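You operate a simulated robot arm through the tools that you are given. There is no shell and no other tool. Be economical: measure what you need, move in short steps, check, and stop when the job is done.

Carry out the task below with a simulated two-armed robot. There is one attempt and no reset: what you move stays moved.

## Task
Fetch the green filter cartridge from the top of the orange bench mat and stand it on the silver plate there. Open the lower black drawer, take the thumb screw from the top of the orange bench mat and leave it in the inside of the lower black drawer and shut the drawer again. Take the brown cartridge and put it on top of the square parcel. Pick up the brown parcel marked "Repair" from the top of the repair bench with one hand, pass it to the other hand and put it on the top of the drawer case. Put two of the clean blue filters from the top of the repair bench on the top of the board bench. Fetch the small cream box from the top of the board bench and set it on the shelf under the packing table. Fetch the orange card and set it on top of the orange case. Fetch the orange module and set it on the top of the pump table. The order is free. Set down upright: green filter cartridge, brown cartridge, brown parcel, clean blue filter, small cream box, orange module.

The check looks at the end state, three seconds after you hand in, the way a careful person would. Anything else that was tipped, shoved, dropped, spilled or broken makes it a failure.

## Robot
Two 7-joint arms with fingered hands on one trunk, on a base that drives. Base frame: it is fixed to the floor where the robot stands at the start and does not move with it; the origin is under the middle of the robot, x ahead of it, y to its left, z up. Units: mm, degrees, N and s.
The left shoulder is at the start at [60, 126, 1180], the right one opposite. With the tool pointing down near the work surface each hand reaches from about 360 to 720 mm from the robot's upright axis, wherever it stands, measured 20 degrees to its own side. Places, roughly: brown cartridge (4x4x9 cm) [500, 1200, 900]; brown parcel [750, 2250, 1000]; clean blue filter (5x5x7 cm) [400, 2900, 900]; green filter cartridge (5x5x9 cm) [500, 100, 900]; inside of the lower black drawer [-1900, 2100, 500]; lower black drawer [-1900, 2200, 600]; orange card (6x10x4 cm) [-800, 3600, 900]; orange case (16x15x3 cm) [-1700, 2000, 900]; orange module [-1000, 3500, 1000]; shelf under the packing table [700, -800, 200]; silver plate (7x7x2 cm) [600, 300, 900]; small cream box (7x10x11 cm) [200, 3600, 900]; square parcel (26x19x12 cm) [800, 1700, 900]; thumb screw (3x3x3 cm) [400, 400, 900]; top of the board bench [-500, 3600, 800]; top of the drawer case [800, 1200, 1100]; top of the pump table [-1800, 3600, 800]. Payload 2.5 kg a hand.
Tool frame (each hand has its own): the origin (TCP) lies between the finger pads and is the grasp point; the fingertips stand 30 mm ahead of it; z points along the fingers, y is the line along which they close. Largest opening 104 mm; the body of the gripper starts 35 mm behind the TCP. The gripper is a hand of 5 fingers: y runs from the thumb to the fingers, the wrist lies at [-15, -104, -178] in the tool frame, and closing takes about 1.5 s.
Orientation is that of the tool frame in the base frame, as [roll, pitch, yaw] about the fixed x, y, z axes, in that order (R = Rz(yaw) Ry(pitch) Rx(roll)). With the fingers straight down and the wrist toward the robot, the tool's x, y and z point along [0, 1, 0], [1, 0, 0] and [0, 0, -1] of the base frame.

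## Interface
- The arms move only by the tool step_arm. It takes "left_moves", "right_moves" or both (then of equal length, played together; a hand with none holds still); each is a list that holds one entry, the list of rows, each a list of 6 numbers: the shift along the tool's x, y, z in units of 500 mm (1.0 is 500 mm), then the turn, a rotation vector about the tool's x, y, z in units of 60 degrees (1.0 is 60 degrees). In form: [[[x, y, z, wx, wy, wz], ...]]. A call has 1 to 12 rows; each row is the pose to reach, as a shift and turn from the pose commanded when the call began, along the tool's axes at that moment. "left_gripper" and "right_gripper" are, for a hand that has rows, the gripper command, from -1 (fully open) to 1 (shut), values between in proportion, set as the call begins (left out, the last holds). A call with a number of a shift or a turn outside -1 to 1 is refused whole. Each row takes 0.2 s and may step no farther than 50 mm and 8.6 degrees from the row before; otherwise, or with a gripper value out of range, the whole call is refused. Where a pose cannot be reached the arm comes as near as it can. A force on the tool above 40 N (or 10 N above the force at the start of the call, whichever is more), or a blocked arm, ends the call early, and 0.2 s more pass. The fingers move at their own pace (about 153 mm/s each) and stop on an object; they squeeze with about 30 N. The grip force told is the motor's: it shows also when the fingers shut on nothing. Time passes only in rows, and 0.2 s behind the last, so rows that repeat a pose let the fingers close. It gives the time, the measured TCP pose, the force on the tool (base axes), the opening and the grip force at its end, in the units of the frame above (readings bear some noise), with the torque about the TCP (base axes, N m) and any sound that the robot's microphone picked up.
- Cameras (640 x 400 px; columns grow to the right, rows downward): "scene" is now at [130.6, 20.3, 1378.5]; the picture's right is [0.19, -0.98, 0.00], its down [-0.68, -0.13, -0.72] and it looks along [0.71, 0.14, -0.69] (base axes); focal length 257 px, centre (320, 200). "left" rides on the left gripper at [-80, -78, -141] in its tool frame; the picture's right is [-0.78, -0.30, 0.56], its down [0.53, -0.78, 0.33] and it looks along [0.33, 0.56, 0.76] (tool axes); focal length 247 px, centre (320, 200). "right" rides on the right gripper at [80, -78, -141] in its tool frame; the picture's right is [-0.78, 0.30, -0.56], its down [-0.54, -0.78, 0.33] and it looks along [-0.33, 0.56, 0.76] (tool axes); focal length 247 px, centre (320, 200). There is no depth. A picture from a camera that has moved, and an enlarged one, comes with that camera's place and axes in the base frame and with its lens. The place of the scene camera against the robot may be out by one fixed shift of up to 12 mm in any direction.
- camera(camera): a new picture of that camera. It takes no simulated time.
- slide_trunk(by): slides the trunk up (or, below 0, down) by that many mm; the arms and the scene camera ride with it, the base frame stays. It gives what a move gives, with no picture.
- base_move(legs): drives the robot by 1 to 6 legs, each [ahead, left, turn to the left] in mm, mm and degrees, along the robot's own axes; the way and the turn of a leg run together, so that a leg with both is an arc; at most 1500 mm and 180 degrees a leg. The arms and the cameras ride along, it lands a little off, and it stops where it bumps. It gives what a move gives.
- set_grasp(shape, hand): the hand has 5 fingers and takes this shape, open, in about a second: jaw (thumb against the fingers, like two jaws); tri (thumb and two fingers); tip (a fingertip pinch); poke (one finger out to press); point (the index stretched); flat (the hand flat); cup (the hand cupped); fist (a fist). The gripper value then closes the fingers along that shape, each until it touches; the sizes above hold for jaw. It gives what a move gives, with no picture.
- aim_head(pan, tilt): turns the head with the scene camera to pan (to the left, within 86 degrees either way) and tilt (down, from -29 to 69), counted from straight ahead of the robot. It gives what a move gives.
- enlarge(camera, box): a new picture of the part [left, top, right, bottom] of that camera's present view, enlarged. It takes no simulated time.
- sign_off(): hands the job in; it is judged then, once.

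Work in short steps. Places have to be worked out from the pictures, the camera data and where the tool is seen: move nearer, look again, correct. Check each grasp and each placing, and mend what went wrong. You have 535 turns and 336 pictures in all, those below and enlarged ones among them. Open the grippers and draw the arms clear of the work before you hand the job in, unless the task says otherwise; then end with one line.

The tools are called after ">>>" as name(argument=value, ...) on one line, values as JSON. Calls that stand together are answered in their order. step_arm: Moves the arms, as the interface text tells. Its arguments: {"type":"object","properties":{"left_moves":{"type":"array"},"left_gripper":{"type":"number"},"right_moves":{"type":"array"},"right_gripper":{"type":"number"}},"required":[]} The other tools are called the same way: slide_trunk (by) slides the trunk up or down; set_grasp (shape, hand) gives the hand a shape; base_move (legs) drives the base; aim_head (pan, tilt) turns the head that bears the scene camera; camera (camera) takes a picture; enlarge (camera, box) takes an enlarged picture of a part of a camera's view; sign_off () hands the job in.

At the start:

```text
time_s: 0.0
left_eef_pos: [417.9, 329.6, 1144.6]
left_ee_rot: [-180.0, 0.0, 90.0]
left_force: [0.4, 0.1, -0.1]
left_ft_torque: [-0.02, 0.0, 0.0]
left_width: 103.5
left_grasp_force: 0.1
left_shape: jaw
right_eef_pos: [449.1, -119.8, 1165.6]
right_ee_rot: [-179.9, 0.0, 89.9]
right_force: [0.1, -0.8, 0.2]
right_ft_torque: [0.02, 0.0, -0.01]
right_width: 103.7
right_grasp_force: 0.1
right_shape: jaw
trunk travel left (down, up): [-575.0, 365.0]
robot x, y, heading: [0.3, -3.3, 0.2]
head pan, tilt: [11.1, 43.9]
```

scene: 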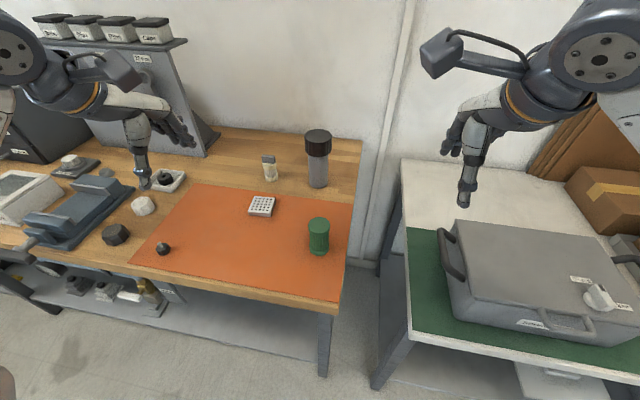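
right: 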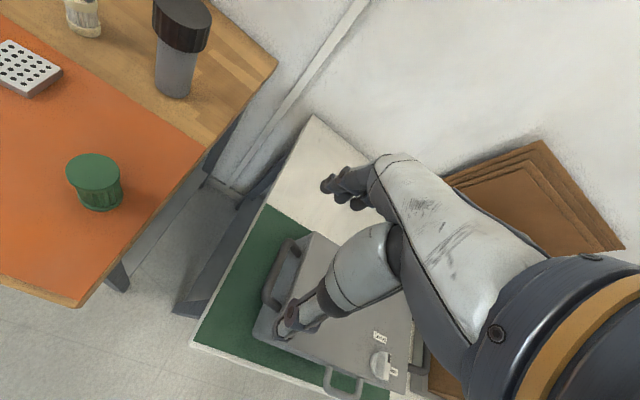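
left: 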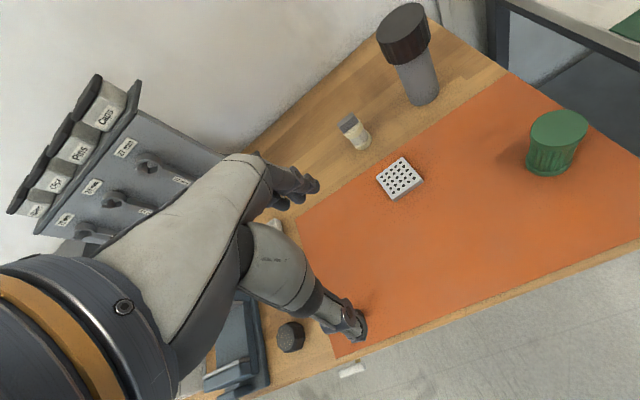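

Triangulating the two wrist pictures puts the green cartridge's top near [479, 90, 957], so the mat is at z≈867. I'll bring the left hand above it and move the right hand aside.

>>> step_arm(left_moves=[[[-0.08, 0.02, 0.0, 0, 0, 0], [-0.16, 0.04, 0.0, 0, 0, 0], [-0.24, 0.06, 0.03, 0, 0, 0], [-0.32, 0.08, 0.07, 0, 0, 0], [-0.4, 0.1, 0.12, 0, 0, 0], [-0.479, 0.122, 0.17, 0, 0, 0]]], right_moves=[[[-0.05, 0, 0, 0, 0, 0], [-0.1, 0, 0, 0, 0, 0], [-0.15, 0, 0, 0, 0, 0], [-0.2, 0, 0, 0, 0, 0], [-0.24, 0, 0, 0, 0, 0], [-0.24, 0, 0, 0, 0, 0]]])

>>> camera(camera="left")

>>> camera(camera="scene")

```text
time_s: 1.4
left_eef_pos: [476.4, 87.0, 1063.9]
left_ee_rot: [-180.0, 0.0, 90.1]
left_force: [0.3, -0.4, -0.5]
left_ft_torque: [0.03, -0.01, 0.0]
left_width: 103.5
left_grasp_force: 0.0
left_shape: jaw
right_eef_pos: [445.8, -240.6, 1164.4]
right_ee_rot: [-180.0, 0.0, 90.2]
right_force: [0.0, 0.2, -0.2]
right_ft_torque: [0.02, 0.03, -0.02]
right_width: 103.9
right_grasp_force: 0.0
right_shape: jaw
trunk travel left (down, up): [-575.0, 365.0]
robot x, y, heading: [-0.3, 0.5, -0.1]
head pan, tilt: [11.1, 43.9]
```

```text
332 pictures are left
camera left: at [398.3, 7.7, 1203.7], right [-0.3, -0.78, -0.56], down [-0.78, 0.53, -0.33], along [0.56, 0.34, -0.76], focal length 247 px, centre (320, 200)
```

left: 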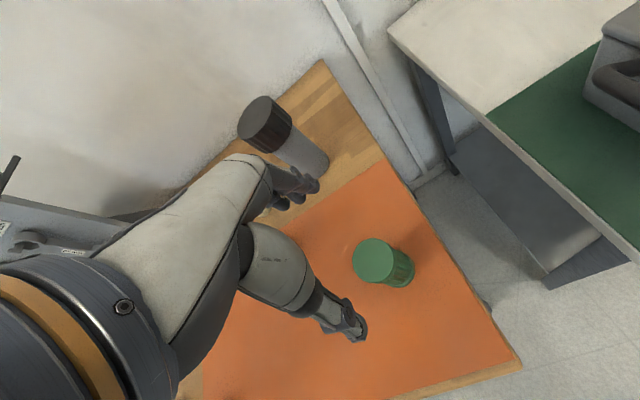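

```text
331 pictures are left
camera scene: at [130.9, 19.9, 1378.5], right [0.19, -0.98, 0.0], down [-0.68, -0.13, -0.72], along [0.71, 0.14, -0.69], focal length 257 px, centre (320, 200)
```

scene: 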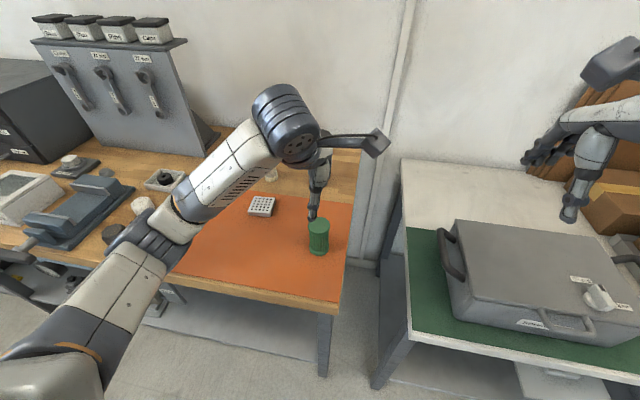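

The cartridge lies at about [477, 86], right beneath the hand. I'll go straight down and close.

>>> step_arm(left_moves=[[[0, 0, 0.08, 0, 0, 0], [0, 0, 0.16, 0, 0, 0], [0, 0, 0.23, 0, 0, 0], [0, 0, 0.294, 0, 0, 0], [0, 0, 0.294, 0, 0, 0]]], left_gripper=-1)

>>> step_arm(left_moves=[[[0, 0, 0, 0, 0, 0], [0, 0, 0, 0, 0, 0], [0, 0, 0, 0, 0, 0], [0, 0, 0, 0, 0, 0], [0, 0, 0, 0, 0, 0], [0, 0, 0, 0, 0, 0], [0, 0, 0, 0, 0, 0], [0, 0, 0, 0, 0, 0]]], left_gripper=1)

>>> camera(camera="left")

```text
time_s: 2.6
left_eef_pos: [477.6, 89.0, 913.5]
left_ee_rot: [180.0, 0.0, 90.0]
left_force: [0.8, -1.0, -0.3]
left_ft_torque: [0.01, 0.0, -0.02]
left_width: 103.5
left_grasp_force: 0.2
left_shape: jaw
right_eef_pos: [446.5, -238.9, 1163.7]
right_ee_rot: [-180.0, 0.0, 90.0]
right_force: [-1.1, 0.2, 0.9]
right_ft_torque: [-0.02, 0.03, -0.01]
right_width: 103.6
right_grasp_force: 0.0
right_shape: jaw
trunk travel left (down, up): [-575.0, 365.0]
robot x, y, heading: [1.5, -0.6, 0.2]
head pan, tilt: [11.1, 43.9]
```

```text
time_s: 4.4
left_eef_pos: [478.1, 87.6, 914.5]
left_ee_rot: [-180.0, 0.0, 90.0]
left_force: [-0.7, 0.6, -0.9]
left_ft_torque: [-0.02, -0.01, -0.01]
left_width: 39.0
left_grasp_force: 30.6
left_shape: jaw
right_eef_pos: [444.5, -238.6, 1165.1]
right_ee_rot: [-180.0, 0.0, 89.9]
right_force: [0.5, -0.5, 0.4]
right_ft_torque: [0.0, 0.03, -0.02]
right_width: 103.6
right_grasp_force: 0.1
right_shape: jaw
trunk travel left (down, up): [-575.0, 365.0]
robot x, y, heading: [2.7, -0.6, -0.3]
head pan, tilt: [11.1, 43.9]
```

```text
330 pictures are left
camera left: at [400.9, 8.3, 1054.7], right [-0.3, -0.78, -0.56], down [-0.78, 0.53, -0.33], along [0.56, 0.33, -0.76], focal length 247 px, centre (320, 200)
```

left: 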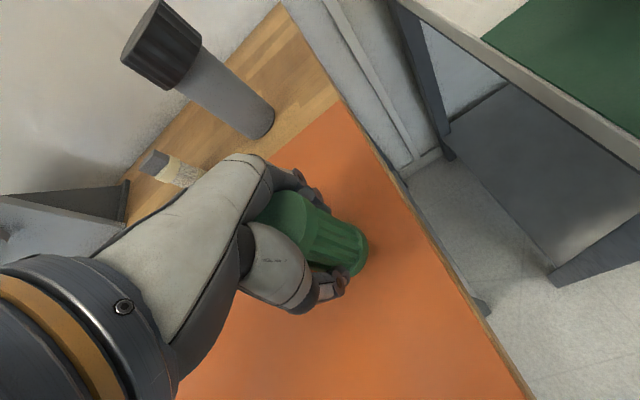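

Gripped at 39 mm. I'll lift and carry it toward the plate, stopping short so I can locate the plate.

>>> step_arm(left_moves=[[[0, 0, -0.08, 0, 0, 0], [0, 0, -0.16, 0, 0, 0], [0.06, 0.04, -0.18, 0, 0, 0], [0.13, 0.07, -0.18, 0, 0, 0], [0.2, 0.1, -0.18, 0, 0, 0], [0.24, 0.1, -0.18, 0, 0, 0]]])

>>> camera(camera="left")

>>> camera(camera="scene")

```text
time_s: 5.8
left_eef_pos: [530.3, 209.7, 1004.1]
left_ee_rot: [180.0, -0.1, 90.0]
left_force: [0.6, 0.1, 0.0]
left_ft_torque: [-0.02, 0.01, -0.01]
left_width: 39.0
left_grasp_force: 29.6
left_shape: jaw
right_eef_pos: [445.8, -239.1, 1163.7]
right_ee_rot: [-180.0, 0.1, 90.0]
right_force: [0.1, 0.4, -0.1]
right_ft_torque: [0.03, -0.01, 0.05]
right_width: 103.7
right_grasp_force: 0.2
right_shape: jaw
trunk travel left (down, up): [-575.0, 365.0]
robot x, y, heading: [0.4, 0.2, -0.0]
head pan, tilt: [11.1, 43.9]
```

```text
329 pictures are left
camera left: at [452.6, 129.6, 1144.4], right [-0.3, -0.78, -0.56], down [-0.78, 0.54, -0.33], along [0.56, 0.33, -0.76], focal length 247 px, centre (320, 200)
```

left: 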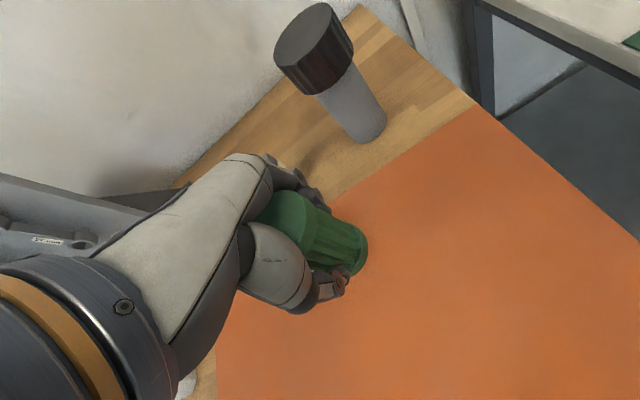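

```text
328 pictures are left
camera scene: at [130.6, 20.5, 1378.5], right [0.19, -0.98, 0.0], down [-0.68, -0.13, -0.72], along [0.71, 0.14, -0.69], focal length 257 px, centre (320, 200)
```

scene: 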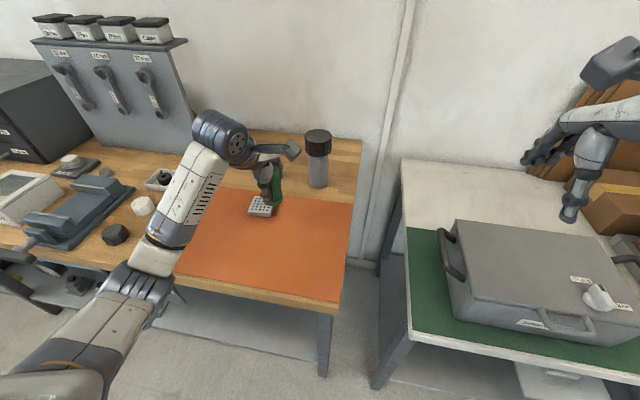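

My estimate for the plate centre is about [569, 262] with its top near z=887. I'll move over it, stay just above, and check.

>>> step_arm(left_moves=[[[0.05, 0.04, 0, 0, 0, 0], [0.105, 0.077, 0.02, 0, 0, 0], [0.105, 0.077, 0.09, 0, 0, 0], [0.105, 0.077, 0.09, 0, 0, 0]]])

>>> enlarge(camera="scene", box=[200, 140, 360, 240])

>>> enlarge(camera="left", box=[220, 130, 460, 280])

```text
time_s: 6.8
left_eef_pos: [570.3, 261.9, 956.5]
left_ee_rot: [-180.0, 0.0, 90.0]
left_force: [-0.5, -0.5, -1.2]
left_ft_torque: [0.01, -0.01, -0.01]
left_width: 38.8
left_grasp_force: 30.1
left_shape: jaw
right_eef_pos: [445.3, -239.2, 1163.9]
right_ee_rot: [179.9, -0.1, 90.0]
right_force: [0.2, 0.0, -0.4]
right_ft_torque: [-0.01, 0.02, -0.01]
right_width: 103.7
right_grasp_force: 0.1
right_shape: jaw
trunk travel left (down, up): [-575.0, 365.0]
robot x, y, heading: [-2.3, 0.2, 0.1]
head pan, tilt: [11.1, 43.9]
```

```text
4.00 times, centred on (280, 190) of scene
camera zoom: at [130.7, 20.3, 1378.5], right [0.19, -0.98, 0.0], down [-0.68, -0.13, -0.72], along [0.71, 0.14, -0.69], focal length 1029 px, centre (480, 240)
```

zoom: 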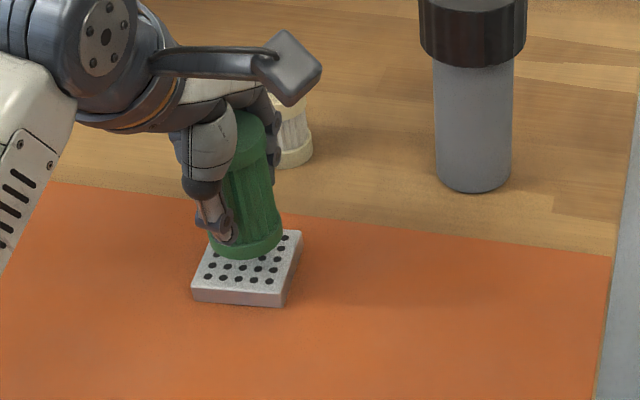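

```text
2.67 times, centred on (340, 205) of left
camera zoom: at [493.3, 181.5, 1097.7], right [-0.3, -0.78, -0.56], down [-0.78, 0.53, -0.33], along [0.56, 0.33, -0.76], focal length 659 px, centre (267, 187)
```

zoom: 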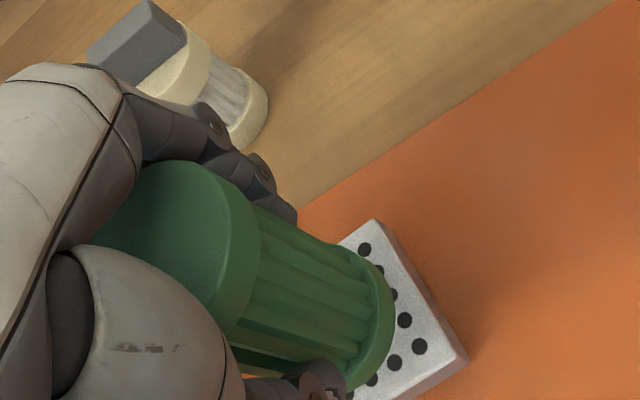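

The cartridge is lined up with the plate to within a few millimetres. I'll lower it slowly until it touches.

>>> step_arm(left_moves=[[[0.004, 0, 0.02, 0, 0, 0], [0.004, 0, 0.03, 0, 0, 0], [0.004, 0, 0.036, 0, 0, 0], [0.004, 0, 0.041, 0, 0, 0], [0.004, 0, 0.041, 0, 0, 0]]])

>>> enlarge(camera="scene", box=[200, 140, 360, 240])

```text
time_s: 8.0
left_eef_pos: [568.6, 264.6, 938.2]
left_ee_rot: [-180.0, 0.0, 90.0]
left_force: [-0.4, -0.4, -0.6]
left_ft_torque: [0.0, 0.01, 0.0]
left_width: 39.0
left_grasp_force: 30.2
left_shape: jaw
right_eef_pos: [445.8, -240.1, 1165.5]
right_ee_rot: [180.0, 0.0, 90.0]
right_force: [0.3, 0.9, 0.6]
right_ft_torque: [-0.01, -0.01, 0.03]
right_width: 103.5
right_grasp_force: 0.1
right_shape: jaw
trunk travel left (down, up): [-575.0, 365.0]
robot x, y, heading: [0.2, -1.7, -0.2]
head pan, tilt: [11.1, 43.9]
```

```text
4.00 times, centred on (280, 190) of scene
camera zoom: at [130.7, 20.3, 1378.5], right [0.19, -0.98, 0.0], down [-0.68, -0.13, -0.72], along [0.71, 0.14, -0.69], focal length 1029 px, centre (480, 240)
```

zoom: 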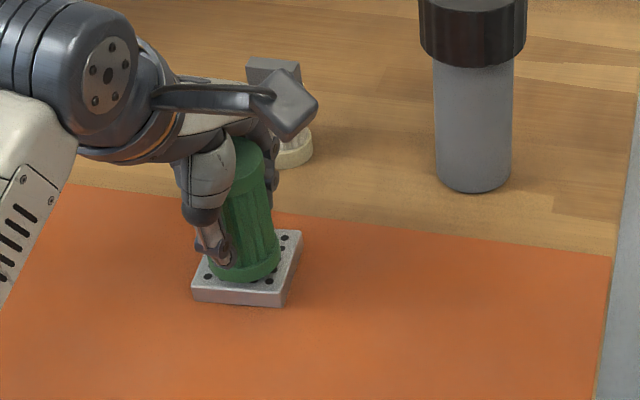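

Still no contact force. I'll go on down in small steps.

>>> step_arm(left_moves=[[[0, 0.002, 0.004, 0, 0, 0], [0, 0.002, 0.008, 0, 0, 0], [0, 0.002, 0.008, 0, 0, 0]]])

>>> step_arm(left_moves=[[[0, 0, 0.003, 0, 0, 0], [0, 0, 0.003, 0, 0, 0]]])

```text
time_s: 8.8
left_eef_pos: [569.6, 264.1, 934.7]
left_ee_rot: [180.0, 0.1, 90.0]
left_force: [-0.3, -0.5, 0.0]
left_ft_torque: [-0.01, 0.0, 0.01]
left_width: 38.8
left_grasp_force: 30.2
left_shape: jaw
right_eef_pos: [445.6, -238.9, 1164.9]
right_ee_rot: [180.0, 0.0, 90.0]
right_force: [0.1, -0.1, 0.6]
right_ft_torque: [-0.01, -0.02, -0.04]
right_width: 103.8
right_grasp_force: 0.0
right_shape: jaw
trunk travel left (down, up): [-575.0, 365.0]
robot x, y, heading: [0.3, -4.8, 0.1]
head pan, tilt: [11.1, 43.9]
```

```text
time_s: 9.4
left_eef_pos: [568.4, 263.6, 932.5]
left_ee_rot: [180.0, -0.1, 89.9]
left_force: [0.7, 0.0, -0.2]
left_ft_torque: [0.0, -0.01, -0.04]
left_width: 38.9
left_grasp_force: 30.2
left_shape: jaw
right_eef_pos: [447.6, -238.4, 1165.4]
right_ee_rot: [-179.9, 0.0, 90.1]
right_force: [-0.4, 0.4, 0.3]
right_ft_torque: [-0.02, 0.0, -0.03]
right_width: 103.5
right_grasp_force: 0.1
right_shape: jaw
trunk travel left (down, up): [-575.0, 365.0]
robot x, y, heading: [2.8, -0.2, 0.1]
head pan, tilt: [11.1, 43.9]
```

>>> step_arm(left_moves=[[[0, 0, 0.003, 0, 0, 0], [0, 0, 0.006, 0, 0, 0], [0, 0, 0.006, 0, 0, 0]]])

>>> enlarge(camera="scene", box=[220, 160, 300, 210])

```text
time_s: 10.2
left_eef_pos: [567.0, 264.3, 928.7]
left_ee_rot: [179.9, 0.1, 90.0]
left_force: [0.1, 0.6, 1.7]
left_ft_torque: [0.03, -0.04, 0.01]
left_width: 38.9
left_grasp_force: 30.5
left_shape: jaw
right_eef_pos: [445.9, -239.1, 1164.6]
right_ee_rot: [180.0, 0.0, 90.0]
right_force: [-0.3, 0.4, 0.7]
right_ft_torque: [0.03, 0.0, -0.01]
right_width: 103.7
right_grasp_force: 0.1
right_shape: jaw
trunk travel left (down, up): [-575.0, 365.0]
robot x, y, heading: [0.9, 4.1, 0.0]
head pan, tilt: [11.1, 43.9]
```

```text
8.00 times, centred on (260, 185) of scene
camera zoom: at [130.4, 20.2, 1378.6], right [0.19, -0.98, 0.0], down [-0.68, -0.13, -0.72], along [0.71, 0.14, -0.69], focal length 2058 px, centre (800, 320)
```

zoom: 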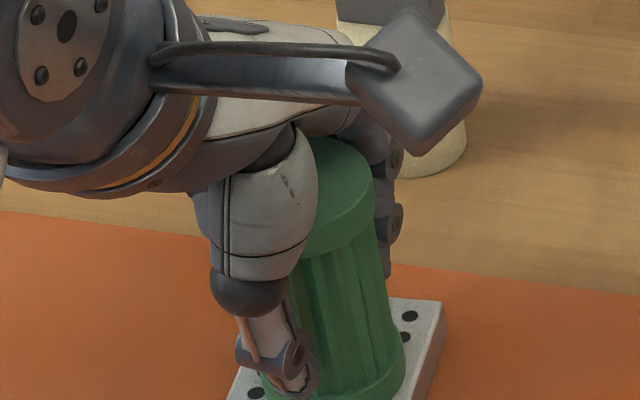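

A slight upward force has appeared, so it is touching. I'll press 1 mm more and open gently.

>>> step_arm(left_moves=[[[0, 0, 0.002, 0, 0, 0], [0, 0, 0.002, 0, 0, 0]]])

>>> enlarge(camera="scene", box=[220, 165, 300, 215])

```text
time_s: 10.8
left_eef_pos: [567.4, 263.9, 929.1]
left_ee_rot: [179.9, -0.1, 90.0]
left_force: [-1.9, -0.8, 5.4]
left_ft_torque: [0.0, -0.06, 0.01]
left_width: 38.6
left_grasp_force: 30.3
left_shape: jaw
right_eef_pos: [445.7, -239.5, 1165.2]
right_ee_rot: [180.0, 0.0, 90.0]
right_force: [-0.5, 0.1, 0.5]
right_ft_torque: [0.01, 0.02, -0.05]
right_width: 103.6
right_grasp_force: 0.1
right_shape: jaw
trunk travel left (down, up): [-575.0, 365.0]
robot x, y, heading: [-0.1, -2.1, -0.0]
head pan, tilt: [11.1, 43.9]
```

```text
8.00 times, centred on (260, 190) of scene
camera zoom: at [129.9, 20.0, 1378.6], right [0.19, -0.98, 0.0], down [-0.68, -0.13, -0.72], along [0.71, 0.14, -0.69], focal length 2058 px, centre (800, 280)
```

zoom: 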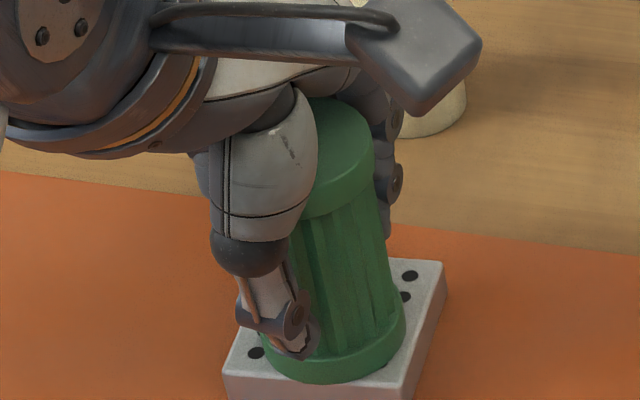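

It is touching, but sits a little near the plate's front edge. I'll lift 4 mm, shift 7 mm forward and lower again.

>>> step_arm(left_moves=[[[0, 0, -0.01, 0, 0, 0], [0, 0.014, -0.01, 0, 0, 0], [0, 0.014, -0.01, 0, 0, 0], [0, 0.014, -0.004, 0, 0, 0], [0, 0.014, -0.001, 0, 0, 0], [0, 0.014, -0.001, 0, 0, 0]]])

>>> enlarge(camera="scene", box=[220, 165, 300, 215])

```text
time_s: 12.2
left_eef_pos: [575.4, 262.7, 929.4]
left_ee_rot: [179.8, 0.1, 90.1]
left_force: [0.3, 0.0, 1.4]
left_ft_torque: [0.04, -0.03, 0.02]
left_width: 38.7
left_grasp_force: 30.2
left_shape: jaw
right_eef_pos: [446.2, -239.2, 1165.4]
right_ee_rot: [-179.9, -0.1, 90.0]
right_force: [-0.6, -0.4, -0.2]
right_ft_torque: [0.0, 0.0, -0.03]
right_width: 103.8
right_grasp_force: 0.2
right_shape: jaw
trunk travel left (down, up): [-575.0, 365.0]
robot x, y, heading: [4.5, 1.4, 0.1]
head pan, tilt: [11.1, 43.9]
```

```text
8.00 times, centred on (260, 190) of scene
camera zoom: at [130.4, 20.3, 1378.6], right [0.19, -0.98, 0.0], down [-0.68, -0.13, -0.72], along [0.71, 0.14, -0.69], focal length 2058 px, centre (800, 280)
```

zoom: 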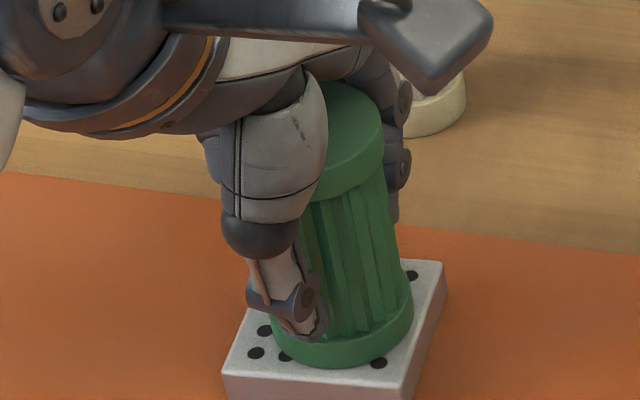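

The cartridge is now well centred. I'll open only partly, because a small bottle stands behind, then rise straight up.

>>> step_arm(left_moves=[[[0, 0, 0, 0, 0, 0], [0, 0, 0, 0, 0, 0], [0, 0, 0, 0, 0, 0], [0, 0, 0, 0, 0, 0], [0, 0, -0.04, 0, 0, 0], [0, 0, -0.1, 0, 0, 0], [0, 0, -0.18, 0, 0, 0], [0, 0, -0.26, 0, 0, 0]]], left_gripper=-0.35)

>>> enlarge(camera="scene", box=[120, 110, 360, 260])

```text
time_s: 14.0
left_eef_pos: [574.3, 263.1, 1058.5]
left_ee_rot: [-180.0, 0.1, 89.9]
left_force: [0.1, -1.0, 0.3]
left_ft_torque: [-0.01, 0.01, 0.04]
left_width: 70.1
left_grasp_force: 0.0
left_shape: jaw
right_eef_pos: [445.6, -239.7, 1163.6]
right_ee_rot: [179.9, 0.0, 90.0]
right_force: [-0.4, 0.2, 0.5]
right_ft_torque: [-0.01, -0.03, 0.01]
right_width: 103.7
right_grasp_force: 0.1
right_shape: jaw
trunk travel left (down, up): [-575.0, 365.0]
robot x, y, heading: [1.6, -2.2, -0.1]
head pan, tilt: [11.1, 43.9]
```

```text
2.67 times, centred on (240, 185) of scene
camera zoom: at [130.5, 20.1, 1378.5], right [0.19, -0.98, 0.0], down [-0.68, -0.13, -0.72], along [0.71, 0.14, -0.69], focal length 686 px, centre (533, 240)
```

zoom: 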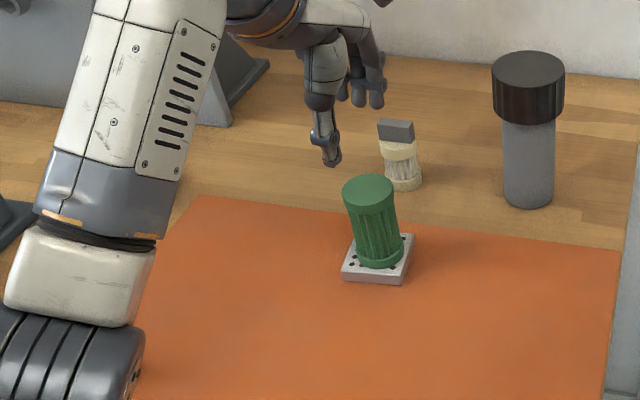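

The green cartridge stands on the plate. Next is the thumb screw, around [400, 445], so I'll move the left hand above it and look.

>>> step_arm(left_moves=[[[0.06, -0.058, 0, 0, 0, 0], [0.12, -0.116, 0, 0, 0, 0], [0.18, -0.174, 0, 0, 0, 0], [0.24, -0.232, 0, 0, 0, 0], [0.3, -0.29, 0, 0, 0, 0], [0.364, -0.348, 0.06, 0, 0, 0], [0.364, -0.348, 0.06, 0, 0, 0]]], left_gripper=-0.35)

>>> camera(camera="left")

>>> camera(camera="scene")

```text
refused: row 6 steps farther than a row can; nothing moved
```

```text
320 pictures are left
camera left: at [496.7, 183.2, 1199.9], right [-0.3, -0.78, -0.56], down [-0.78, 0.54, -0.33], along [0.56, 0.33, -0.76], focal length 247 px, centre (320, 200)
```

left: 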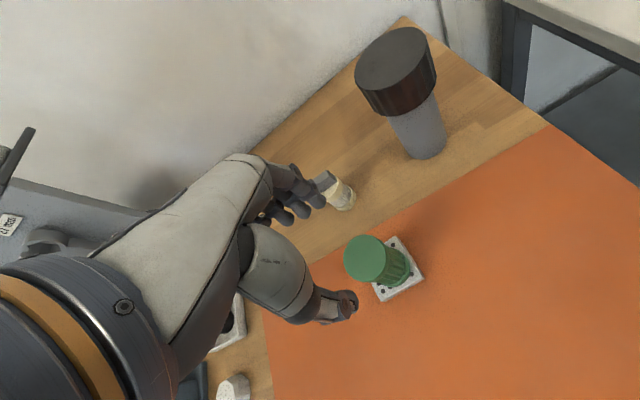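

```text
319 pictures are left
camera scene: at [130.5, 20.1, 1378.5], right [0.19, -0.98, 0.0], down [-0.68, -0.13, -0.72], along [0.71, 0.14, -0.69], focal length 257 px, centre (320, 200)
```

scene: 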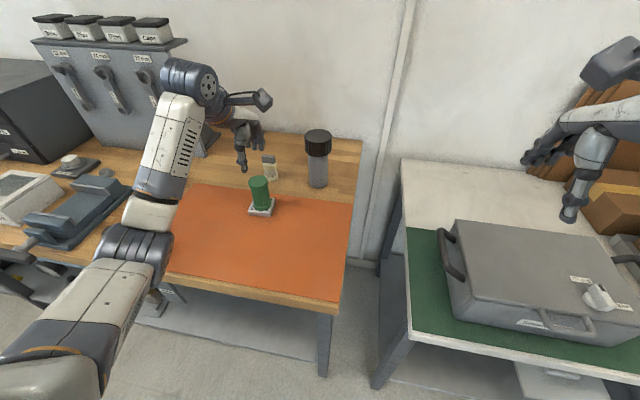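

One row was too long, so nothing moved. I'll resend the path with shorter rows.

>>> step_arm(left_moves=[[[0.06, -0.058, 0, 0, 0, 0], [0.12, -0.116, 0, 0, 0, 0], [0.18, -0.174, 0, 0, 0, 0], [0.24, -0.232, 0, 0, 0, 0], [0.3, -0.29, 0, 0, 0, 0], [0.364, -0.348, 0.0, 0, 0, 0], [0.364, -0.348, 0.06, 0, 0, 0]]], left_gripper=-0.35)

>>> camera(camera="left")

```text
time_s: 15.6
left_eef_pos: [396.9, 444.9, 1028.9]
left_ee_rot: [179.9, 0.0, 90.1]
left_force: [0.1, 0.5, 0.0]
left_ft_torque: [0.0, -0.01, 0.0]
left_width: 69.7
left_grasp_force: 0.0
left_shape: jaw
right_eef_pos: [446.2, -240.4, 1164.5]
right_ee_rot: [-180.0, 0.0, 90.1]
right_force: [0.3, 0.5, -0.2]
right_ft_torque: [0.0, -0.01, 0.01]
right_width: 103.7
right_grasp_force: 0.1
right_shape: jaw
trunk travel left (down, up): [-575.0, 365.0]
robot x, y, heading: [-3.8, -2.0, -0.2]
head pan, tilt: [11.1, 43.9]
```

```text
318 pictures are left
camera left: at [319.5, 365.7, 1169.7], right [-0.3, -0.78, -0.56], down [-0.78, 0.54, -0.33], along [0.56, 0.33, -0.76], focal length 247 px, centre (320, 200)
```

left: 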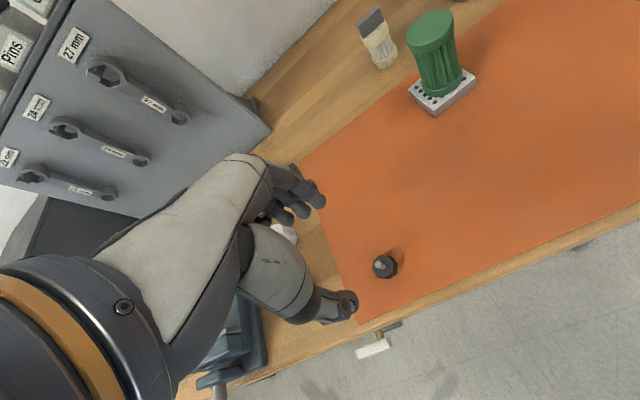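

The thumb screw is at about [399, 444], right beneath the hand. I'll descend until the fingertips are just above the mat.

>>> step_arm(left_moves=[[[0, 0.004, 0.08, 0, 0, 0], [0, 0.004, 0.16, 0, 0, 0], [0, 0.004, 0.22, 0, 0, 0], [0, 0.004, 0.25, 0, 0, 0], [0, 0.004, 0.258, 0, 0, 0], [0, 0.004, 0.258, 0, 0, 0]]])

>>> enlarge(camera="left", box=[220, 130, 460, 280])

```text
time_s: 17.0
left_eef_pos: [400.6, 444.8, 898.5]
left_ee_rot: [-179.9, 0.0, 90.1]
left_force: [0.1, -0.4, -0.7]
left_ft_torque: [0.01, -0.01, -0.03]
left_width: 69.8
left_grasp_force: 0.0
left_shape: jaw
right_eef_pos: [445.2, -239.4, 1164.5]
right_ee_rot: [179.9, 0.0, 90.1]
right_force: [0.1, 0.7, 0.0]
right_ft_torque: [-0.01, -0.03, -0.02]
right_width: 103.7
right_grasp_force: 0.0
right_shape: jaw
trunk travel left (down, up): [-575.0, 365.0]
robot x, y, heading: [2.2, 1.5, 0.0]
head pan, tilt: [11.1, 43.9]
```

```text
2.67 times, centred on (340, 205) of left
camera zoom: at [323.5, 364.6, 1040.2], right [-0.3, -0.78, -0.56], down [-0.78, 0.53, -0.33], along [0.56, 0.33, -0.76], focal length 659 px, centre (267, 187)
```

zoom: 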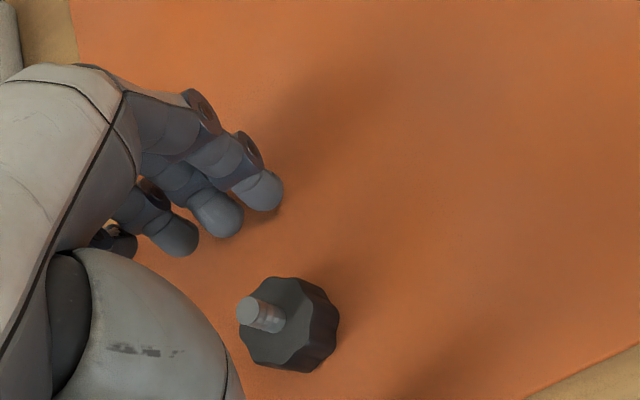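

The screw lies between the thumb and fingers. I'll close.

>>> step_arm(left_moves=[[[0, 0, 0, 0, 0, 0], [0, 0, 0, 0, 0, 0], [0, 0, 0, 0, 0, 0], [0, 0, 0, 0, 0, 0], [0, 0, 0, 0, 0, 0], [0, 0, 0, 0, 0, 0], [0, 0, 0, 0, 0, 0], [0, 0, 0, 0, 0, 0]]], left_gripper=1)

>>> enlarge(camera="left", box=[220, 130, 460, 280])

```text
time_s: 18.8
left_eef_pos: [400.3, 443.8, 899.6]
left_ee_rot: [179.9, -0.1, 89.9]
left_force: [-0.2, 0.2, -0.8]
left_ft_torque: [0.0, 0.02, -0.01]
left_width: 20.0
left_grasp_force: 29.4
left_shape: jaw
right_eef_pos: [444.9, -239.5, 1164.7]
right_ee_rot: [179.9, -0.1, 90.0]
right_force: [0.2, 0.1, 0.3]
right_ft_torque: [-0.01, 0.0, 0.01]
right_width: 103.8
right_grasp_force: 0.0
right_shape: jaw
trunk travel left (down, up): [-575.0, 365.0]
robot x, y, heading: [-0.2, -1.1, 0.2]
head pan, tilt: [11.1, 43.9]
```

```text
2.67 times, centred on (340, 205) of left
camera zoom: at [323.6, 364.7, 1040.5], right [-0.3, -0.78, -0.56], down [-0.78, 0.53, -0.33], along [0.56, 0.33, -0.76], focal length 659 px, centre (267, 187)
```

zoom: 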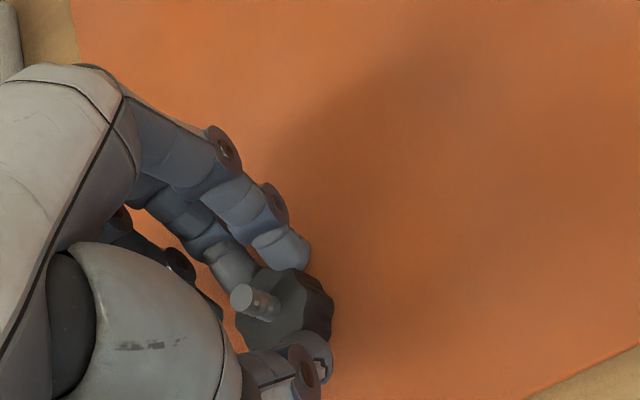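

Width is 20 mm with 29 N, so the screw is held. I'll lift it and check.

>>> step_arm(left_moves=[[[0, 0, -0.08, 0, 0, 0], [0, 0, -0.16, 0, 0, 0], [0, 0, -0.24, 0, 0, 0], [0, -0.02, -0.32, 0, 0, 0], [0, -0.05, -0.4, 0, 0, 0], [0, -0.08, -0.48, 0, 0, 0], [0, -0.08, -0.48, 0, 0, 0]]])

>>> enlarge(camera="left", box=[220, 130, 460, 280])

```text
time_s: 20.4
left_eef_pos: [363.1, 444.4, 1139.6]
left_ee_rot: [180.0, 0.1, 89.9]
left_force: [-0.1, 1.0, -0.8]
left_ft_torque: [0.06, -0.02, 0.03]
left_width: 20.0
left_grasp_force: 30.3
left_shape: jaw
right_eef_pos: [446.6, -239.0, 1164.7]
right_ee_rot: [-180.0, 0.0, 90.0]
right_force: [1.2, 0.4, -1.3]
right_ft_torque: [-0.02, -0.01, -0.01]
right_width: 103.8
right_grasp_force: 0.1
right_shape: jaw
trunk travel left (down, up): [-575.0, 365.0]
robot x, y, heading: [-1.0, -0.1, 0.1]
head pan, tilt: [11.1, 43.9]
```

```text
2.67 times, centred on (340, 205) of left
camera zoom: at [285.4, 364.9, 1281.8], right [-0.3, -0.78, -0.56], down [-0.78, 0.53, -0.33], along [0.56, 0.33, -0.76], focal length 659 px, centre (267, 187)
```

zoom: 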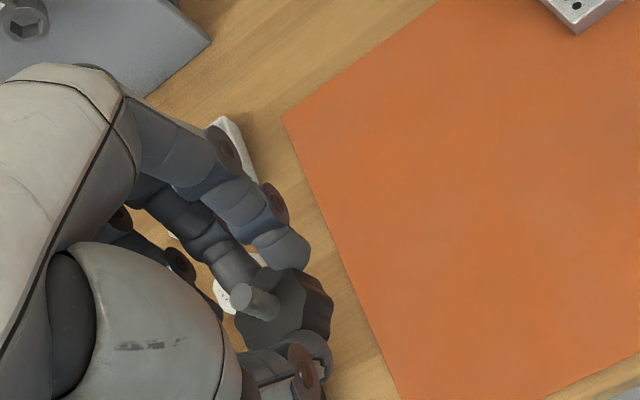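

The screw is in hand. I'll back off from the bench, turn to face +y and look at the room.

>>> base_move(legs=[[-500, 0, 0], [0, 0, 90]])

>>> aim_head(pan=0, tilt=15)

>>> camera(camera="scene")

>>> aim_head(pan=65, tilt=20)

>>> camera(camera="scene")

>>> aim_head(pan=-65, tilt=20)

>>> camera(camera="scene")

```text
time_s: 27.1
left_eef_pos: [-931.5, 371.7, 1140.3]
left_ee_rot: [180.0, 0.0, 179.2]
left_force: [0.2, 0.1, 0.0]
left_ft_torque: [0.02, 0.0, 0.02]
left_width: 19.7
left_grasp_force: 30.2
left_shape: jaw
right_eef_pos: [-246.6, 445.3, 1164.6]
right_ee_rot: [180.0, 0.0, 179.1]
right_force: [-0.1, -0.2, 0.8]
right_ft_torque: [0.03, 0.0, 0.0]
right_width: 103.6
right_grasp_force: 0.0
right_shape: jaw
trunk travel left (down, up): [-575.0, 365.0]
robot x, y, heading: [-492.7, 1.3, 89.2]
head pan, tilt: [11.1, 43.9]
```

```text
time_s: 28.1
left_eef_pos: [-931.6, 372.4, 1140.8]
left_ee_rot: [179.9, 0.0, 179.2]
left_force: [0.2, -0.4, 0.0]
left_ft_torque: [0.01, -0.01, -0.01]
left_width: 20.1
left_grasp_force: 30.3
left_shape: jaw
right_eef_pos: [-247.7, 445.1, 1165.5]
right_ee_rot: [-180.0, 0.0, 179.2]
right_force: [0.4, 0.3, 0.4]
right_ft_torque: [0.0, 0.0, 0.0]
right_width: 103.6
right_grasp_force: 0.1
right_shape: jaw
trunk travel left (down, up): [-575.0, 365.0]
robot x, y, heading: [-492.1, 1.0, 89.2]
head pan, tilt: [0.0, 15.0]
```

```text
314 pictures are left
camera scene: at [-480.2, 141.0, 1423.7], right [1.0, -0.01, 0.0], down [0.0, -0.26, -0.97], along [0.01, 0.97, -0.26], focal length 257 px, centre (320, 200)
```

scene: 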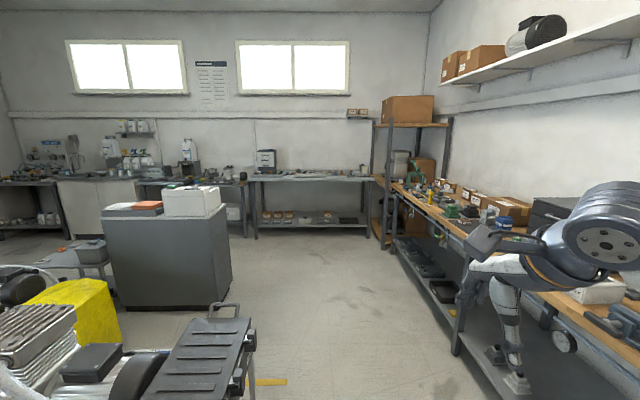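

```text
time_s: 29.4
left_eef_pos: [-931.6, 372.2, 1140.8]
left_ee_rot: [-179.9, -0.1, 179.2]
left_force: [-0.3, 0.3, 0.3]
left_ft_torque: [-0.03, 0.02, -0.01]
left_width: 20.2
left_grasp_force: 29.7
left_shape: jaw
right_eef_pos: [-246.7, 446.3, 1164.7]
right_ee_rot: [180.0, 0.0, 179.2]
right_force: [0.0, -0.1, 0.3]
right_ft_torque: [-0.01, -0.02, -0.02]
right_width: 103.7
right_grasp_force: 0.0
right_shape: jaw
trunk travel left (down, up): [-575.0, 365.0]
robot x, y, heading: [-492.9, 2.4, 89.2]
head pan, tilt: [65.0, 20.0]
```

```text
313 pictures are left
camera scene: at [-565.3, 88.3, 1415.6], right [0.44, 0.9, 0.0], down [0.31, -0.15, -0.94], along [-0.85, 0.41, -0.34], focal length 257 px, centre (320, 200)
```

scene: 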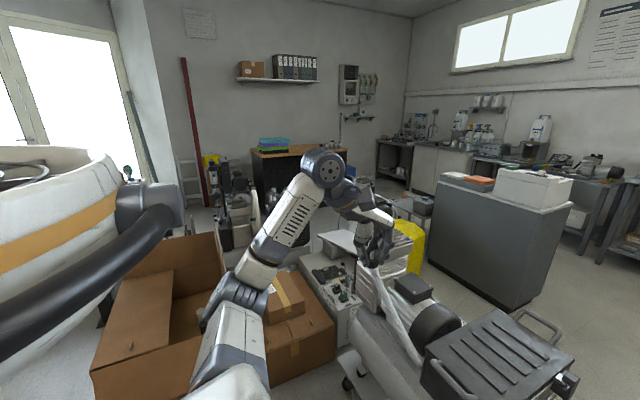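

```text
time_s: 31.5
left_eef_pos: [-930.9, 372.6, 1140.0]
left_ee_rot: [-180.0, 0.1, 179.2]
left_force: [0.0, 0.6, 0.2]
left_ft_torque: [0.0, -0.02, 0.01]
left_width: 20.1
left_grasp_force: 29.3
left_shape: jaw
right_eef_pos: [-247.0, 445.4, 1164.8]
right_ee_rot: [179.9, 0.0, 179.2]
right_force: [-0.2, 0.0, -1.0]
right_ft_torque: [0.0, 0.04, 0.02]
right_width: 103.7
right_grasp_force: 0.1
right_shape: jaw
trunk travel left (down, up): [-575.0, 365.0]
robot x, y, heading: [-493.3, 3.5, 89.0]
head pan, tilt: [-65.0, 20.0]
```

```text
312 pictures are left
camera scene: at [-396.6, 85.8, 1415.6], right [0.41, -0.91, 0.0], down [-0.31, -0.14, -0.94], along [0.86, 0.39, -0.34], focal length 257 px, centre (320, 200)
```

scene: 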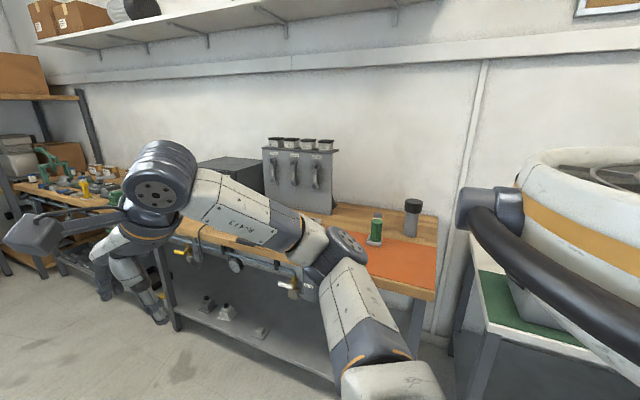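

The grey cabinet with the orange case on top stands around x −1950…−1200, y 1750…2150. The drawer face is not visible from this side. I'll drive along the aisle past the machine and look from the far side.

>>> base_move(legs=[[0, -320, 0], [1300, 0, 0], [1250, 0, 0], [0, 0, 90]])

>>> aim_head(pan=15, tilt=20)

>>> camera(camera="scene")

```text
time_s: 49.5
left_eef_pos: [-495.3, 2123.4, 1141.6]
left_ee_rot: [-180.0, -0.1, -91.6]
left_force: [-0.4, 0.5, -1.3]
left_ft_torque: [0.0, 0.02, -0.01]
left_width: 20.1
left_grasp_force: 30.2
left_shape: jaw
right_eef_pos: [-558.5, 2811.1, 1164.2]
right_ee_rot: [-180.0, 0.0, -91.6]
right_force: [0.2, -0.5, -0.8]
right_ft_torque: [0.02, 0.02, 0.03]
right_width: 103.4
right_grasp_force: 0.1
right_shape: jaw
trunk travel left (down, up): [-575.0, 365.0]
robot x, y, heading: [-119.7, 2557.1, 178.4]
head pan, tilt: [-65.0, 20.0]
```

```text
time_s: 51.1
left_eef_pos: [-495.0, 2124.4, 1140.1]
left_ee_rot: [-180.0, -0.1, -91.6]
left_force: [1.0, -0.6, 0.3]
left_ft_torque: [-0.05, 0.01, -0.07]
left_width: 20.2
left_grasp_force: 29.9
left_shape: jaw
right_eef_pos: [-559.2, 2809.6, 1164.6]
right_ee_rot: [-180.0, -0.1, -91.6]
right_force: [-0.6, -0.1, -0.5]
right_ft_torque: [0.01, -0.01, -0.01]
right_width: 103.4
right_grasp_force: 0.0
right_shape: jaw
trunk travel left (down, up): [-575.0, 365.0]
robot x, y, heading: [-121.7, 2556.2, 178.4]
head pan, tilt: [15.0, 20.0]
```

```text
311 pictures are left
camera scene: at [-240.4, 2542.8, 1415.6], right [-0.23, 0.97, 0.0], down [0.33, 0.08, -0.94], along [-0.91, -0.22, -0.34], focal length 257 px, centre (320, 200)
```

scene: 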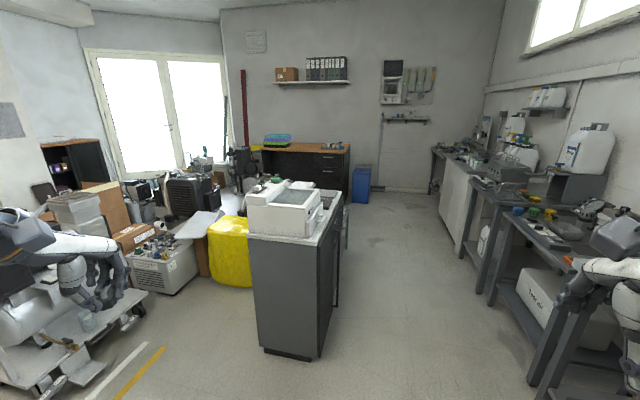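

The cabinet's dark face looks toward +y. I'll move along the gap between the cabinet and the board bench, then look.

>>> base_move(legs=[[0, -250, 0], [1000, 30, 0]])

>>> aim_head(pan=50, tilt=25)

>>> camera(camera="scene")

```text
time_s: 57.6
left_eef_pos: [-1470.1, 2373.3, 1140.8]
left_ee_rot: [-180.0, 0.0, -91.5]
left_force: [0.2, -0.5, -0.1]
left_ft_torque: [-0.02, 0.01, -0.03]
left_width: 19.9
left_grasp_force: 29.9
left_shape: jaw
right_eef_pos: [-1534.5, 3059.5, 1165.4]
right_ee_rot: [-180.0, 0.0, -91.6]
right_force: [0.4, -0.3, 0.4]
right_ft_torque: [0.02, 0.01, 0.01]
right_width: 103.6
right_grasp_force: 0.1
right_shape: jaw
trunk travel left (down, up): [-575.0, 365.0]
robot x, y, heading: [-1092.2, 2809.6, 178.3]
head pan, tilt: [15.0, 20.0]
```

```text
time_s: 58.6
left_eef_pos: [-1470.5, 2373.9, 1140.1]
left_ee_rot: [-179.9, 0.0, -91.5]
left_force: [-0.7, 0.1, 0.4]
left_ft_torque: [-0.03, 0.01, 0.02]
left_width: 19.9
left_grasp_force: 29.8
left_shape: jaw
right_eef_pos: [-1534.7, 3059.0, 1164.5]
right_ee_rot: [180.0, 0.0, -91.6]
right_force: [-0.4, 0.9, 0.8]
right_ft_torque: [0.0, 0.0, 0.02]
right_width: 103.7
right_grasp_force: 0.0
right_shape: jaw
trunk travel left (down, up): [-575.0, 365.0]
robot x, y, heading: [-1094.0, 2808.8, 178.4]
head pan, tilt: [50.0, 25.0]
```

```text
310 pictures are left
camera scene: at [-1186.5, 2744.6, 1407.5], right [-0.75, 0.66, 0.0], down [0.28, 0.32, -0.91], along [-0.6, -0.68, -0.42], focal length 257 px, centre (320, 200)
```

scene: 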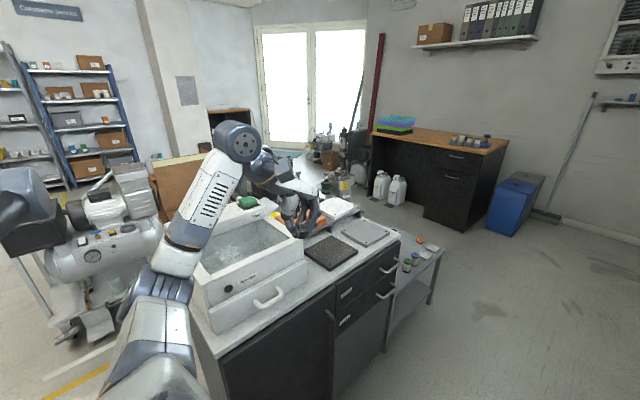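

Two drawers with bar handles sit at the cabinet's left end on the +y face. I'll drive in front of them and turn to face them.

>>> base_move(legs=[[0, -100, 0], [800, 20, 0], [0, 0, 91.6]])

>>> aim_head(pan=0, tilt=45)

>>> camera(camera="scene")

```text
time_s: 67.7
left_eef_pos: [-1431.5, 2574.2, 1141.9]
left_ee_rot: [180.0, 0.1, 1.3]
left_force: [-1.3, 0.6, -0.1]
left_ft_torque: [-0.01, -0.01, -0.03]
left_width: 20.0
left_grasp_force: 29.7
left_shape: jaw
right_eef_pos: [-2113.5, 2475.4, 1164.1]
right_ee_rot: [179.9, 0.1, 1.3]
right_force: [0.6, -0.1, 0.8]
right_ft_torque: [-0.01, -0.02, -0.02]
right_width: 103.9
right_grasp_force: 0.0
right_shape: jaw
trunk travel left (down, up): [-575.0, 365.0]
robot x, y, heading: [-1883.3, 2922.9, -88.7]
head pan, tilt: [50.0, 25.0]
```

```text
time_s: 68.8
left_eef_pos: [-1432.0, 2574.1, 1140.7]
left_ee_rot: [180.0, 0.0, 1.2]
left_force: [-0.3, 0.5, 0.5]
left_ft_torque: [0.05, 0.02, -0.01]
left_width: 19.9
left_grasp_force: 30.2
left_shape: jaw
right_eef_pos: [-2114.0, 2476.3, 1164.3]
right_ee_rot: [180.0, 0.0, 1.4]
right_force: [-0.3, -0.3, -0.3]
right_ft_torque: [0.0, 0.02, -0.02]
right_width: 103.8
right_grasp_force: 0.1
right_shape: jaw
trunk travel left (down, up): [-575.0, 365.0]
robot x, y, heading: [-1885.2, 2926.0, -88.5]
head pan, tilt: [0.0, 45.0]
```

```text
309 pictures are left
camera scene: at [-1871.6, 2810.0, 1377.0], right [-1.0, -0.02, 0.0], down [-0.02, 0.71, -0.71], along [0.02, -0.71, -0.71], focal length 257 px, centre (320, 200)
```

scene: 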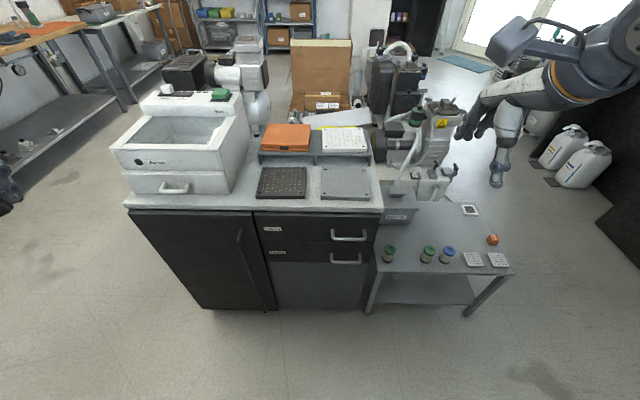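

The lower handle is near [-1955, 2340, 575]. I'll lower the trunk so the right hand can grip the bar with its fingers pointing forward.

>>> slide_trunk(by=-350)

>>> step_arm(right_moves=[[[0, 0, 0, -0.14, 0, 0], [0, 0, 0, -0.28, 0, 0], [0, 0, 0, -0.42, 0, 0], [0, 0, 0, -0.56, 0, 0], [0, 0, 0, -0.7, 0, 0], [0.0, 0, 0.0, -0.84, 0, 0], [0.0, 0, 0.0, -0.98, 0, 0]]], right_gripper=-1)

>>> camera(camera="scene")

```text
time_s: 72.3
left_eef_pos: [-1432.3, 2573.2, 791.0]
left_ee_rot: [179.9, 0.0, 1.4]
left_force: [0.5, 0.0, 0.2]
left_ft_torque: [-0.01, -0.02, -0.04]
left_width: 19.9
left_grasp_force: 29.8
left_shape: jaw
right_eef_pos: [-2113.1, 2475.4, 814.2]
right_ee_rot: [180.0, 0.0, 1.3]
right_force: [-0.1, 0.2, -0.3]
right_ft_torque: [-0.01, 0.01, -0.04]
right_width: 103.5
right_grasp_force: 0.1
right_shape: jaw
trunk travel left (down, up): [-225.0, 715.0]
robot x, y, heading: [-1880.5, 2927.5, -88.9]
head pan, tilt: [0.0, 45.0]
```

```text
time_s: 73.9
left_eef_pos: [-1431.8, 2573.9, 790.3]
left_ee_rot: [180.0, -0.1, 1.2]
left_force: [-0.6, -0.1, 0.4]
left_ft_torque: [0.0, 0.0, 0.0]
left_width: 19.8
left_grasp_force: 29.9
left_shape: jaw
right_eef_pos: [-2113.7, 2471.9, 815.1]
right_ee_rot: [132.4, -0.1, 1.4]
right_force: [-0.3, -0.6, 1.1]
right_ft_torque: [-0.04, -0.02, 0.0]
right_width: 103.8
right_grasp_force: 0.0
right_shape: jaw
right hand out of reach, approached as far as the arm can: row 6, 7
trunk travel left (down, up): [-225.0, 715.0]
robot x, y, heading: [-1885.5, 2928.6, -88.7]
head pan, tilt: [0.0, 45.0]
```

```text
308 pictures are left
camera scene: at [-1871.7, 2810.0, 1026.9], right [-1.0, -0.02, 0.0], down [-0.02, 0.71, -0.71], along [0.02, -0.71, -0.71], focal length 257 px, centre (320, 200)
```

scene: 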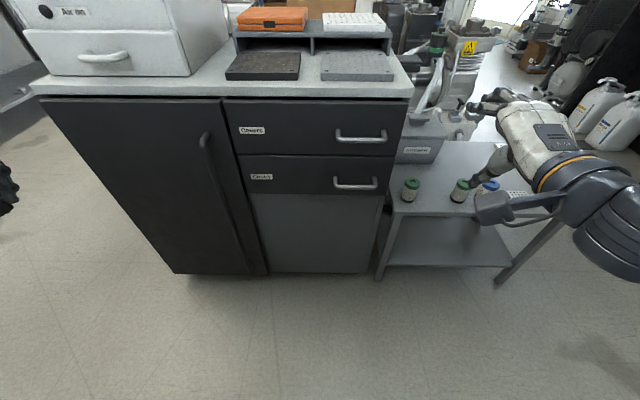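

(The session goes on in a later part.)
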